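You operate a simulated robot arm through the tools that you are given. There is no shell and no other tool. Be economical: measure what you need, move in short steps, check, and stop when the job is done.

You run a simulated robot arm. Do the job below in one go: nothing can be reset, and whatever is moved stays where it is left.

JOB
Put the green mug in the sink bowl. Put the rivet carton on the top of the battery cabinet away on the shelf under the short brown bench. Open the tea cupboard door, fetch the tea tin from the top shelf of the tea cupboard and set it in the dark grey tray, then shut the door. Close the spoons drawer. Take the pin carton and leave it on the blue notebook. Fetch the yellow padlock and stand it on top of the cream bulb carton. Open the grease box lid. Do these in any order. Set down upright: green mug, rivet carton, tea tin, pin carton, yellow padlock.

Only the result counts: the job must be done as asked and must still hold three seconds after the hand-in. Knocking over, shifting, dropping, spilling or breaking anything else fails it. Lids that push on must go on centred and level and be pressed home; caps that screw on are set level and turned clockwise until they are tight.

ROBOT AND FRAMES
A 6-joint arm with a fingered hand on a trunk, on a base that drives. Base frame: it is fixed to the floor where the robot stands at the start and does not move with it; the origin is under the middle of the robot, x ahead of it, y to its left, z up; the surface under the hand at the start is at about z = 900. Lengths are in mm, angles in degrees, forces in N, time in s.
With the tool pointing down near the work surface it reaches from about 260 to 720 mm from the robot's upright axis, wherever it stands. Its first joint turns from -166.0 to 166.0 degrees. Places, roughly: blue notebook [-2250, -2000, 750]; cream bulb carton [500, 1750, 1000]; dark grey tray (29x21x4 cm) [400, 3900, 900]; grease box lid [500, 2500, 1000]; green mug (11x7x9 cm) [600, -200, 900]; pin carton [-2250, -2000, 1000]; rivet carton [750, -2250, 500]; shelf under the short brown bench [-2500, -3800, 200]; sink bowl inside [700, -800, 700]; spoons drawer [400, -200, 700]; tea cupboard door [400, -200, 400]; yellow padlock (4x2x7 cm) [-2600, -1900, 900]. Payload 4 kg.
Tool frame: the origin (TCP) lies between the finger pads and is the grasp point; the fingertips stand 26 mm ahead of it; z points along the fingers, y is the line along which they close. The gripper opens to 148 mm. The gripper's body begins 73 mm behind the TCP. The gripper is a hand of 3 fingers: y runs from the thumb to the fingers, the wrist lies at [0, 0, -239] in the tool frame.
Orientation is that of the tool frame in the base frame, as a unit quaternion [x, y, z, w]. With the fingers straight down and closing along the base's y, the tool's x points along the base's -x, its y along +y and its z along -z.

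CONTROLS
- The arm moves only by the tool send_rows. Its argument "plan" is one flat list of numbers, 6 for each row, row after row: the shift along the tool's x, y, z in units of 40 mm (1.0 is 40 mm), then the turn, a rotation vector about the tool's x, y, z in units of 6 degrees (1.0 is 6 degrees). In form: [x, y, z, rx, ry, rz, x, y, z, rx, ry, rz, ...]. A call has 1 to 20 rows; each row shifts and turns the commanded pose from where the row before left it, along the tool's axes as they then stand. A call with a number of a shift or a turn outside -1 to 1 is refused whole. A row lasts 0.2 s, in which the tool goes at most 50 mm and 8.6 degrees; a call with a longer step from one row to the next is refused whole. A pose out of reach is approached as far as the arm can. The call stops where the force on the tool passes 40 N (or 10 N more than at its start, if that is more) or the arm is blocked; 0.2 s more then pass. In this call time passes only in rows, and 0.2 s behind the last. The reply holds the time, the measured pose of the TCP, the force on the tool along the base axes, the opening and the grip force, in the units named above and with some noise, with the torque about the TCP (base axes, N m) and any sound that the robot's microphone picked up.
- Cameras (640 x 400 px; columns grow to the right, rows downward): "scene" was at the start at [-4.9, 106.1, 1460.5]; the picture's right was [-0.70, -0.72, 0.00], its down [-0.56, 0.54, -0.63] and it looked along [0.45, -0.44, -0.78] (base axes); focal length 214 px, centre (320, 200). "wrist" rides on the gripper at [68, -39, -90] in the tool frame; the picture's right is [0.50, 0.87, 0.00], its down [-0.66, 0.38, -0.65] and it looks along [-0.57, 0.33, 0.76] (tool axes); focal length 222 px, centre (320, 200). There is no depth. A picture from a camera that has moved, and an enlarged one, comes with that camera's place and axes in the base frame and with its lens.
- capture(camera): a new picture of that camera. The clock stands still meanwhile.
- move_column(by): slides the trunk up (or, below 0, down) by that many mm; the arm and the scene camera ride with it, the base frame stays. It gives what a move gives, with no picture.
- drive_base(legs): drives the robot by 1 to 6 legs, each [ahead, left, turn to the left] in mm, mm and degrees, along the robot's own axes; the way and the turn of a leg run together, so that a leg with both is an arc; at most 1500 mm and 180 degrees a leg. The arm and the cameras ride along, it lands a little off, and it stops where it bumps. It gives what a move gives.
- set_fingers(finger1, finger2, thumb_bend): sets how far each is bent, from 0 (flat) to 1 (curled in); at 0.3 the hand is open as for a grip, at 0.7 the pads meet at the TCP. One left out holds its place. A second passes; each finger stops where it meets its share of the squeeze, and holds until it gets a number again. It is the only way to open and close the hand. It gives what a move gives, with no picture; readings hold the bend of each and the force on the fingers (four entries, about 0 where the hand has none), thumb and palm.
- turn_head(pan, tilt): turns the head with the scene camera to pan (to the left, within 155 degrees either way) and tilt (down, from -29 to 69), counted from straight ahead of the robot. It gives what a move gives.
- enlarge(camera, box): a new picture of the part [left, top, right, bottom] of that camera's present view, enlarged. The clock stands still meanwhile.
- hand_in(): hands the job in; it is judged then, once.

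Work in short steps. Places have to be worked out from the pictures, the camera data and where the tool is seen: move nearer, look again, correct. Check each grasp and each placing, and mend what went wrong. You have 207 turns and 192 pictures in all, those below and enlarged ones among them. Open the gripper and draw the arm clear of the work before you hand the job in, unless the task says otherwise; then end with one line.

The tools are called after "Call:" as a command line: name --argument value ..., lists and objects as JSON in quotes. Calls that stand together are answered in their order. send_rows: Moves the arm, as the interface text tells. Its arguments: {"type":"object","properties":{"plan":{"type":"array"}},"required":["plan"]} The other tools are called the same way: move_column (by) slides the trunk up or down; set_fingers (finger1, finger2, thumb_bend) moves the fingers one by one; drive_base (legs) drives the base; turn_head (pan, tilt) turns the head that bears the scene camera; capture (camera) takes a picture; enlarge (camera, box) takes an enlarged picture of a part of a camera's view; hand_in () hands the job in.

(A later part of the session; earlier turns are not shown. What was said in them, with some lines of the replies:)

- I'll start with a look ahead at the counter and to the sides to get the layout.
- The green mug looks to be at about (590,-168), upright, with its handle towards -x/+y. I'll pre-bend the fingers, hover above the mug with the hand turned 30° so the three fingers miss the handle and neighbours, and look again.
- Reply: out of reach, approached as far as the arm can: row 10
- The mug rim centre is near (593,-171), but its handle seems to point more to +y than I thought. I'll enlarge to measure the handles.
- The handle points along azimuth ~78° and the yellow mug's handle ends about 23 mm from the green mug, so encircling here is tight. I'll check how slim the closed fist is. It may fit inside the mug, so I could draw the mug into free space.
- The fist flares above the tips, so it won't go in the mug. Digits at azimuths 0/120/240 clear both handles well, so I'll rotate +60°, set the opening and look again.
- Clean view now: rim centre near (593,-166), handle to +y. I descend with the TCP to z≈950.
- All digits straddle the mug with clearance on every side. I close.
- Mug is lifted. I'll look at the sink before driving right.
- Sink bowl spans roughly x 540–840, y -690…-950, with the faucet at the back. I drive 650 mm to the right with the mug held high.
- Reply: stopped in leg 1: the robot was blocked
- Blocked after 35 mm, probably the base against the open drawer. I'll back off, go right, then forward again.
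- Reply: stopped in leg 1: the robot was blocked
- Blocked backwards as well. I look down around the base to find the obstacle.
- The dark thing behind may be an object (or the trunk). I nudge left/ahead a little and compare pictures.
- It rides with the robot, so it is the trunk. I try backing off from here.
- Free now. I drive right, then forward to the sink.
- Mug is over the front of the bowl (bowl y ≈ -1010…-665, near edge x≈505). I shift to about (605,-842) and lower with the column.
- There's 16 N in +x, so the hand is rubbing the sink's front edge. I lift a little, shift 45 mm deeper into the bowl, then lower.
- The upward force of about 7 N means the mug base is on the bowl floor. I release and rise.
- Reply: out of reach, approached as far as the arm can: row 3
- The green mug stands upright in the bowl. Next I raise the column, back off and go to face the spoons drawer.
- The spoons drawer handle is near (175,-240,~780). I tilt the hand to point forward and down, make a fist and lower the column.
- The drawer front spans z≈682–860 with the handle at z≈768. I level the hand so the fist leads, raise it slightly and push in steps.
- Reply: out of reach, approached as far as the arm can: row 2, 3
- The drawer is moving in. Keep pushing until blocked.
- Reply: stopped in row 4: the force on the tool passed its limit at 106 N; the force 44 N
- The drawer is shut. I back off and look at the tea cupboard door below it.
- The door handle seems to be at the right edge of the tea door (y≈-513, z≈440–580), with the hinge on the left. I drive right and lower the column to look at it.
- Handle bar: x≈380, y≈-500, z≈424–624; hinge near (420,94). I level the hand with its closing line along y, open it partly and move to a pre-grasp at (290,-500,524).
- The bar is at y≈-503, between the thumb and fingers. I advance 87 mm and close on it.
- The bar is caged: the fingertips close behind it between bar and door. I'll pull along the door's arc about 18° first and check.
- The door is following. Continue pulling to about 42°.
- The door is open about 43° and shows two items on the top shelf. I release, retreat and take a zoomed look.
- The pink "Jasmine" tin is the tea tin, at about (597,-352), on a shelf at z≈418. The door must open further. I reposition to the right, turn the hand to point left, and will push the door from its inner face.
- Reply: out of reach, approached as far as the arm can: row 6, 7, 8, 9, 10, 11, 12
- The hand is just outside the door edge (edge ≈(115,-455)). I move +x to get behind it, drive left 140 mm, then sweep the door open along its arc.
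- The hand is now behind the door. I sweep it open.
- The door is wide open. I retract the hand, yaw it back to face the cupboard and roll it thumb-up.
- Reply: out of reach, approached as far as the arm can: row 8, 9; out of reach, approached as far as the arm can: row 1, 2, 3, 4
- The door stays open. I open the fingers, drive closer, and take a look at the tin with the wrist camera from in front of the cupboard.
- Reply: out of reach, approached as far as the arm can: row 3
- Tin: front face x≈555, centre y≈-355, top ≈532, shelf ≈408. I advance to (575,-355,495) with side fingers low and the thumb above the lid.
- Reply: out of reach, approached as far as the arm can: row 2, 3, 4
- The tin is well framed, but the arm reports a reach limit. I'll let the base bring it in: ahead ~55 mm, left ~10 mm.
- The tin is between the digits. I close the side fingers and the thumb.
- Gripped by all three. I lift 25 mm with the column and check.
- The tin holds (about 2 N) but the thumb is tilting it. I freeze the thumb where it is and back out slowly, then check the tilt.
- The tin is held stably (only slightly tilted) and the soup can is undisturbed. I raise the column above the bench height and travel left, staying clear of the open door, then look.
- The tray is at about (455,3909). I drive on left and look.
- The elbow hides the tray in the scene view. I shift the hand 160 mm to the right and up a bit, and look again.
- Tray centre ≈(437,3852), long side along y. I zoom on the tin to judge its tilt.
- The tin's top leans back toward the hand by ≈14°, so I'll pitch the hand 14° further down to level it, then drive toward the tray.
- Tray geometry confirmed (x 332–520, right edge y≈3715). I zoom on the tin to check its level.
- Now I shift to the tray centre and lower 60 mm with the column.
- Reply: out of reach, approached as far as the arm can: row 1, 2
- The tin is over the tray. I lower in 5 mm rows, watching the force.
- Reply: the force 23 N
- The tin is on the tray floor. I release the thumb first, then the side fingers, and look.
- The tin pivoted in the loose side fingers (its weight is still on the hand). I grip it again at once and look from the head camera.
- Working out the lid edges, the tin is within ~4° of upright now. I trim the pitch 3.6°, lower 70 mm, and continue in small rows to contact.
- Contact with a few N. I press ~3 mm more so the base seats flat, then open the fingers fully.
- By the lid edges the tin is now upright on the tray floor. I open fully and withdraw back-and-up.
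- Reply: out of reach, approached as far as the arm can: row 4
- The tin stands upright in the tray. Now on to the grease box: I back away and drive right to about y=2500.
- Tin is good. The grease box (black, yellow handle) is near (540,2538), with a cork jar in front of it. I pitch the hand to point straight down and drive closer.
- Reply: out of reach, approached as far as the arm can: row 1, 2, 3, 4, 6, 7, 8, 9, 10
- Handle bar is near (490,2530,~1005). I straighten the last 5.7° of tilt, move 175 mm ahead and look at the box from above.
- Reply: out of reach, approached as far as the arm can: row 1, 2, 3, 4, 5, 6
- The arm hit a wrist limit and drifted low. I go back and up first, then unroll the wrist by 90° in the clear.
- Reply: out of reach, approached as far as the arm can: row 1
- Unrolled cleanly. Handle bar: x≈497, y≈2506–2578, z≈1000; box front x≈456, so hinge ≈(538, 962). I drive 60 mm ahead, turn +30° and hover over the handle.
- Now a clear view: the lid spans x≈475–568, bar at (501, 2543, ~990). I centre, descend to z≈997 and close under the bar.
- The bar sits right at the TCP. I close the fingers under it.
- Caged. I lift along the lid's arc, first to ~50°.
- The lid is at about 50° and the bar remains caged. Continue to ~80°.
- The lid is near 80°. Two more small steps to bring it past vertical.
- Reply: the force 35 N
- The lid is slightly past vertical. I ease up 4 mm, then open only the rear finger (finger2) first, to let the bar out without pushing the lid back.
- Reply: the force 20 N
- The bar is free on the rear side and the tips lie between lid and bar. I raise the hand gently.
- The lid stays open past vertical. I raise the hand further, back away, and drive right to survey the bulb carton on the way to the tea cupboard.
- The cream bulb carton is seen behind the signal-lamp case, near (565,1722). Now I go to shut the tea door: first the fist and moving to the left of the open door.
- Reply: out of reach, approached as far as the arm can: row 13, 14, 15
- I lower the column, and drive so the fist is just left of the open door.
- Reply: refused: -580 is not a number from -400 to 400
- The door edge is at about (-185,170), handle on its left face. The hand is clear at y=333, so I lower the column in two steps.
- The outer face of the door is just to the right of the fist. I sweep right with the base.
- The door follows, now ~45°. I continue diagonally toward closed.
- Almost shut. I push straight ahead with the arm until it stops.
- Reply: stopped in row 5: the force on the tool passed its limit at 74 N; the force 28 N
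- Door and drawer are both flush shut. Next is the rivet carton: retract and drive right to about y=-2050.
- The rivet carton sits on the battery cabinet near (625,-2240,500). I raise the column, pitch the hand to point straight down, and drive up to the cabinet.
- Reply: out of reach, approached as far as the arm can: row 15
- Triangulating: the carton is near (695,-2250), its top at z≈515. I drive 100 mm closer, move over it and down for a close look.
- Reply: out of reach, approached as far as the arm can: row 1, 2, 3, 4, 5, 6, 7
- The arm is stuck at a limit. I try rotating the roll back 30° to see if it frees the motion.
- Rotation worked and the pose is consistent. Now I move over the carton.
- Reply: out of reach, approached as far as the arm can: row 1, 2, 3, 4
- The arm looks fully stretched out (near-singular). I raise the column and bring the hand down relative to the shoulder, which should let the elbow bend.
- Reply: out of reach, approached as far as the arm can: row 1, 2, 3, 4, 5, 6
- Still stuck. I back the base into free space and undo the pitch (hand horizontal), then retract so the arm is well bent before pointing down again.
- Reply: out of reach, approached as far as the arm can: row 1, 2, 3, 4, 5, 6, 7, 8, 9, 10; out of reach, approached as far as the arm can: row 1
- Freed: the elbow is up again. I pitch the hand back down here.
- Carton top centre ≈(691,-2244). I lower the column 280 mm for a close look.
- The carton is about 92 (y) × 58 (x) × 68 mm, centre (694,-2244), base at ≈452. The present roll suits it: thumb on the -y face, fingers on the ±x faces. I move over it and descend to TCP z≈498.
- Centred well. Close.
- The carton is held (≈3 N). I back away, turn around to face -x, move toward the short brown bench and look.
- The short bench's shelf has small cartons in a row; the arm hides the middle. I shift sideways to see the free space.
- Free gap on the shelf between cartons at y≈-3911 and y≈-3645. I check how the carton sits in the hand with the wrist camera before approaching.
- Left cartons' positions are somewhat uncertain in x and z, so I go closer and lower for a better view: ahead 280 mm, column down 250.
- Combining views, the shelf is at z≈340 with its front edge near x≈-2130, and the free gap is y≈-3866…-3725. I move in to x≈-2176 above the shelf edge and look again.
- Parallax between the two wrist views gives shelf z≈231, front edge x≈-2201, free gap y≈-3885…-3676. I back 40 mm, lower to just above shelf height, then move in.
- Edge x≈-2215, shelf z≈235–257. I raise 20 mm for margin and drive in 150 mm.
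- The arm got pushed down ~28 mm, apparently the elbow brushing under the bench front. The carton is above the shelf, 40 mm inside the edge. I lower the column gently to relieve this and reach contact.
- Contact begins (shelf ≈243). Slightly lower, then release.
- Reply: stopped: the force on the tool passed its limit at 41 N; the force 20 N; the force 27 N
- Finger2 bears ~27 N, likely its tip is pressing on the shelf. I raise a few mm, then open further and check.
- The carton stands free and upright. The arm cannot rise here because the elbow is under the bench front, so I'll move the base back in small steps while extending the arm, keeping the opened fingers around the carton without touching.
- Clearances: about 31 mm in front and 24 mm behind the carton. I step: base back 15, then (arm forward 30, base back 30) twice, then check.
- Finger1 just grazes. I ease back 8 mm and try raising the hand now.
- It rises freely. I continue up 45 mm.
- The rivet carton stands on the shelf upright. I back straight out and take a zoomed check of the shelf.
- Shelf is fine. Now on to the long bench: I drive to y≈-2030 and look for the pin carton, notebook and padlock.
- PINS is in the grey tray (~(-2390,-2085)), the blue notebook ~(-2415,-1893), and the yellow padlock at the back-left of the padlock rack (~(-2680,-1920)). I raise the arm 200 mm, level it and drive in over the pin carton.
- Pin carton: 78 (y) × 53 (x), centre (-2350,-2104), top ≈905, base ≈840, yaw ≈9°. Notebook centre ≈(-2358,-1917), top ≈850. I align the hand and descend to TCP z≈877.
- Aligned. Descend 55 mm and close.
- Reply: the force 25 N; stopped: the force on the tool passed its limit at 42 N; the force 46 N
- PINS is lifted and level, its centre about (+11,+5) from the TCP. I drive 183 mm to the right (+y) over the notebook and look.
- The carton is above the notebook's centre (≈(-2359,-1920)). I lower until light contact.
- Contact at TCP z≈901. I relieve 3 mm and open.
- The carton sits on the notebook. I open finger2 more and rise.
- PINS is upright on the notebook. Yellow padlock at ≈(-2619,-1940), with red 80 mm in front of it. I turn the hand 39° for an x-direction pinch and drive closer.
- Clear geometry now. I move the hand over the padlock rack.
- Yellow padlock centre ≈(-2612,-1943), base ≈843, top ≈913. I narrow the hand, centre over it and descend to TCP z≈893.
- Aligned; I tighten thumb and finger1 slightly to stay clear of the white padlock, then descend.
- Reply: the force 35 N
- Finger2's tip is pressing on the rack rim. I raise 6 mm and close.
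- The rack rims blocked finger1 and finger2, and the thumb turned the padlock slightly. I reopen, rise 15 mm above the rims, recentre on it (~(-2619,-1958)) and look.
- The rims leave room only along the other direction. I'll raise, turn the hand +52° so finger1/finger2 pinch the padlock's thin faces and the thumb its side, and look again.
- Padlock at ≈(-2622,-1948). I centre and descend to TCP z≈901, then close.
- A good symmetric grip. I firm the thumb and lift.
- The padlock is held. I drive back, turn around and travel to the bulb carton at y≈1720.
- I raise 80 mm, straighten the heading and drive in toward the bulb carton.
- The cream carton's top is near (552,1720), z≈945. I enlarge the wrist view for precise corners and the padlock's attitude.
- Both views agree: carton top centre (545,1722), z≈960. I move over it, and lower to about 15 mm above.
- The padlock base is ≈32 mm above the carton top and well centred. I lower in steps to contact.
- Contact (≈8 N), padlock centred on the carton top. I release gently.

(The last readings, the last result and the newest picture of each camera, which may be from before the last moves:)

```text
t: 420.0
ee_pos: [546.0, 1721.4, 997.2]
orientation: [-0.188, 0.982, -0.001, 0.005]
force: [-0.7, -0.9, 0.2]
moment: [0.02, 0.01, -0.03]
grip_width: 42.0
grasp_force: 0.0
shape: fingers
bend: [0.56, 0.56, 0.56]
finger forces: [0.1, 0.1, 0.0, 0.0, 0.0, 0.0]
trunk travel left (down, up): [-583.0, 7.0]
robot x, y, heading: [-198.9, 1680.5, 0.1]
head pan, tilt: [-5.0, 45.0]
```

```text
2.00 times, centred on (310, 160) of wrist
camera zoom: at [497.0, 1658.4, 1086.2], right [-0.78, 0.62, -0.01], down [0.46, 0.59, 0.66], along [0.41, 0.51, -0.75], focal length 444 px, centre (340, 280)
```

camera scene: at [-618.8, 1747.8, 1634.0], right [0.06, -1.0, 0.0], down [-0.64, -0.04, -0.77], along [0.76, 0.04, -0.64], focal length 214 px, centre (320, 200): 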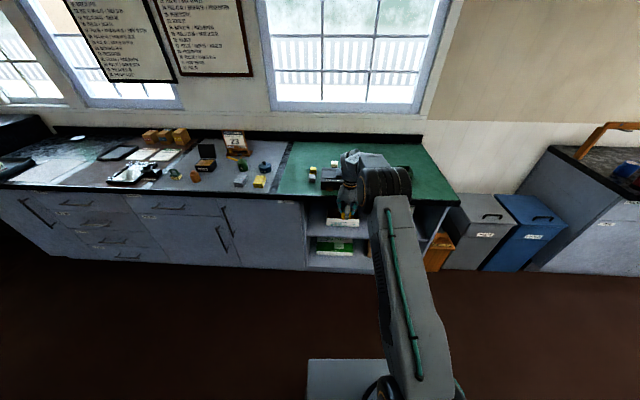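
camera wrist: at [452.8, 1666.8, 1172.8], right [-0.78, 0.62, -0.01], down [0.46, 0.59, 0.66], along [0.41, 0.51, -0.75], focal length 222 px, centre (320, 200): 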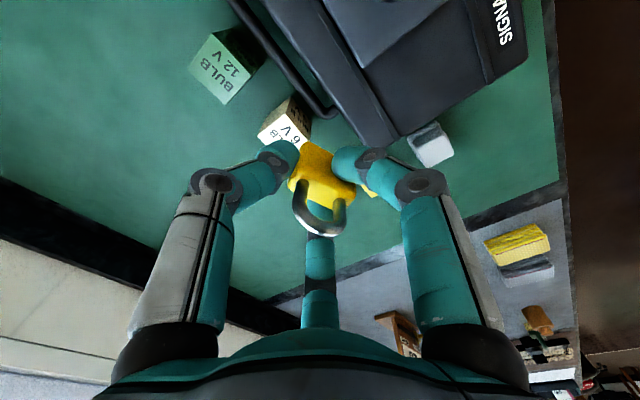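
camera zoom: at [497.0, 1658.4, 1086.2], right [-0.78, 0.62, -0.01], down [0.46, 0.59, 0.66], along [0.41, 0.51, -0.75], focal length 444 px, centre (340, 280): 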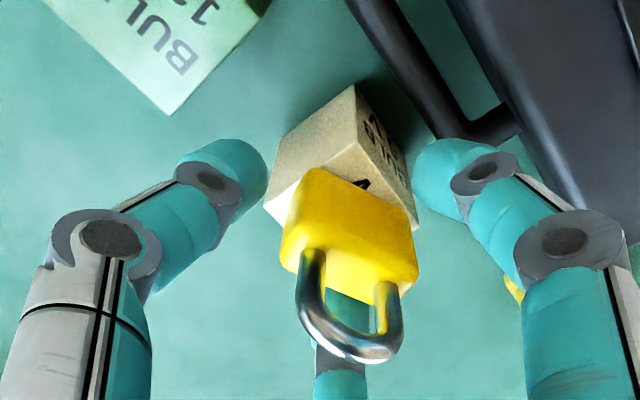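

The padlock stands freely on the carton. I open more and rise straight up.

Call:
set_fingers --finger1 0.52 --finger2 0.52 --thumb_bend 0.52

Call:
send_rows --plan '[0, 0, -0.4, 0, 0, 0, 0, 0, -0.8, 0, 0, 0, 0, 0, -1, 0, 0, 0, 0, 0, -1, 0, 0, 0]'

Call:
enlarge --camera "wrist" --box '[220, 40, 420, 260]'

Call:
enlarge --camera "scene" --box '[300, 150, 370, 210]'

```text
t: 421.0
ee_pos: [546.1, 1720.2, 997.2]
orientation: [-0.188, 0.982, 0.0, 0.006]
force: [0.0, 0.3, -0.4]
moment: [0.01, -0.05, 0.0]
grip_width: 54.8
grasp_force: 0.1
shape: fingers
bend: [0.52, 0.52, 0.52]
finger forces: [0.0, 0.1, 0.0, 0.1, 0.1, 0.1]
trunk travel left (down, up): [-583.0, 7.0]
robot x, y, heading: [-197.9, 1682.9, 0.6]
head pan, tilt: [-5.0, 45.0]
```

```text
t: 422.0
ee_pos: [538.3, 1724.3, 1123.9]
orientation: [-0.187, 0.982, -0.001, 0.007]
force: [-0.4, 0.3, 0.4]
moment: [0.02, -0.04, -0.01]
grip_width: 55.2
grasp_force: 0.0
shape: fingers
bend: [0.52, 0.52, 0.52]
finger forces: [0.0, 0.0, 0.1, 0.0, 0.0, 0.0]
out of reach, approached as far as the arm can: row 4
trunk travel left (down, up): [-583.0, 7.0]
robot x, y, heading: [-198.5, 1683.3, 0.3]
head pan, tilt: [-5.0, 45.0]
```

```text
1.82 times, centred on (320, 150) of wrist
camera zoom: at [487.6, 1662.2, 1212.3], right [-0.78, 0.62, -0.01], down [0.46, 0.59, 0.66], along [0.42, 0.51, -0.75], focal length 404 px, centre (320, 291)
```

zoom: 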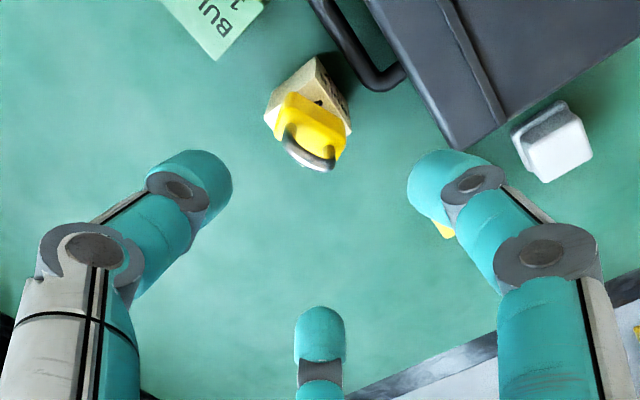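

```text
6.67 times, centred on (335, 180) of scene
camera zoom: at [-179.4, 1833.9, 1626.8], right [-0.08, -1.0, 0.0], down [-0.7, 0.06, -0.71], along [0.71, -0.06, -0.71], focal length 1430 px, centre (220, 333)
```

zoom: 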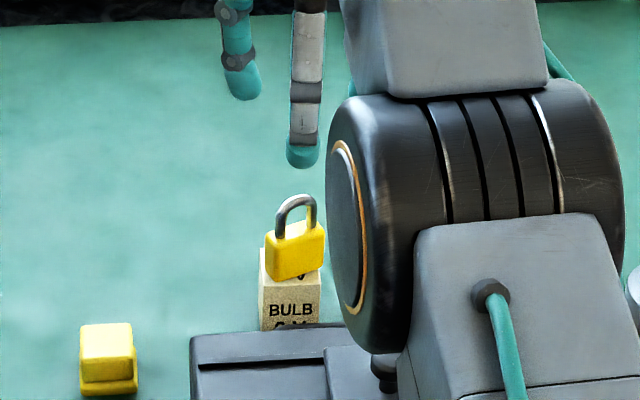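

The padlock stands upright on the cream carton. I back away and do final checks of the grease box, tin tray, door and sink.

Call:
drive_base --legs '[[-400, 0, 0]]'

Call:
turn_head --pan 35 --tilt 30

Call:
enlarge --camera "scene" --box '[40, 120, 440, 300]'

Call:
turn_head --pan -55 --tilt 25

Call:
capture --camera "scene"

```text
t: 424.5
ee_pos: [135.8, 1718.4, 1123.1]
orientation: [-0.184, 0.983, -0.001, 0.006]
force: [0.0, 0.8, 0.6]
moment: [0.04, -0.02, 0.02]
grip_width: 55.2
grasp_force: 0.1
shape: fingers
bend: [0.52, 0.52, 0.52]
finger forces: [0.0, 0.0, 0.0, 0.1, 0.1, 0.1]
trunk travel left (down, up): [-583.0, 7.0]
robot x, y, heading: [-596.3, 1680.8, 0.2]
head pan, tilt: [-5.0, 45.0]
```

```text
t: 425.6
ee_pos: [136.2, 1718.5, 1122.8]
orientation: [-0.183, 0.983, -0.001, 0.005]
force: [0.2, 0.9, 0.0]
moment: [0.0, 0.0, 0.0]
grip_width: 55.0
grasp_force: 0.1
shape: fingers
bend: [0.52, 0.52, 0.52]
finger forces: [0.0, 0.1, 0.0, 0.0, 0.0, 0.0]
trunk travel left (down, up): [-583.0, 7.0]
robot x, y, heading: [-601.2, 1680.1, -0.3]
head pan, tilt: [35.0, 30.0]
```

```text
1.60 times, centred on (240, 210) of scene
camera zoom: at [-586.7, 1892.0, 1649.3], right [0.57, -0.82, 0.0], down [-0.41, -0.29, -0.87], along [0.71, 0.49, -0.5], focal length 343 px, centre (448, 184)
```

zoom: 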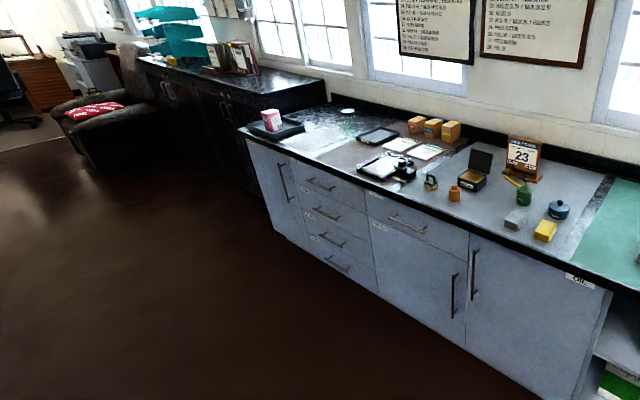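

```text
t: 427.2
ee_pos: [135.0, 1719.6, 1122.3]
orientation: [-0.184, 0.983, 0.0, 0.005]
force: [0.0, 0.4, 0.3]
moment: [0.02, -0.01, -0.03]
grip_width: 55.0
grasp_force: 0.1
shape: fingers
bend: [0.52, 0.52, 0.52]
finger forces: [0.0, 0.0, 0.1, 0.0, 0.0, 0.0]
trunk travel left (down, up): [-583.0, 7.0]
robot x, y, heading: [-599.0, 1679.8, -0.3]
head pan, tilt: [-55.0, 25.0]
```

```text
21 pictures are left
camera scene: at [-608.3, 1764.8, 1657.3], right [-0.82, -0.57, 0.0], down [-0.24, 0.35, -0.91], along [0.52, -0.74, -0.42], focal length 214 px, centre (320, 200)
```

scene: 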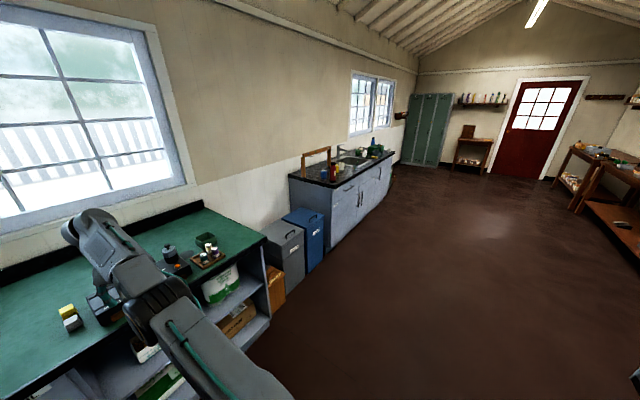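

The grease lid is open, the tin stands in its tray, and the cupboard and drawer are shut. I open the hand fully and hand in.

Call:
set_fingers --finger1 0.3 --finger2 0.3 --thumb_bend 0.3

Call:
hand_in

```text
t: 428.2
ee_pos: [135.8, 1719.3, 1121.5]
orientation: [-0.183, 0.983, -0.001, 0.006]
force: [-0.7, 0.5, 0.0]
moment: [0.01, 0.01, -0.02]
grip_width: 126.3
grasp_force: 0.2
shape: fingers
bend: [0.3, 0.3, 0.3]
finger forces: [0.0, 0.0, 0.0, 0.0, 0.0, 0.0]
trunk travel left (down, up): [-583.0, 7.0]
robot x, y, heading: [-602.7, 1680.5, 0.1]
head pan, tilt: [-55.0, 25.0]
```

```text
The job is handed in.
```

All seven tasks are done and the job is handed in, each seen in pictures as it was finished; the one doubt is that my fingers pressed briefly on the pin carton's tray and the padlock rack, and I only judged by eye that nothing shifted.
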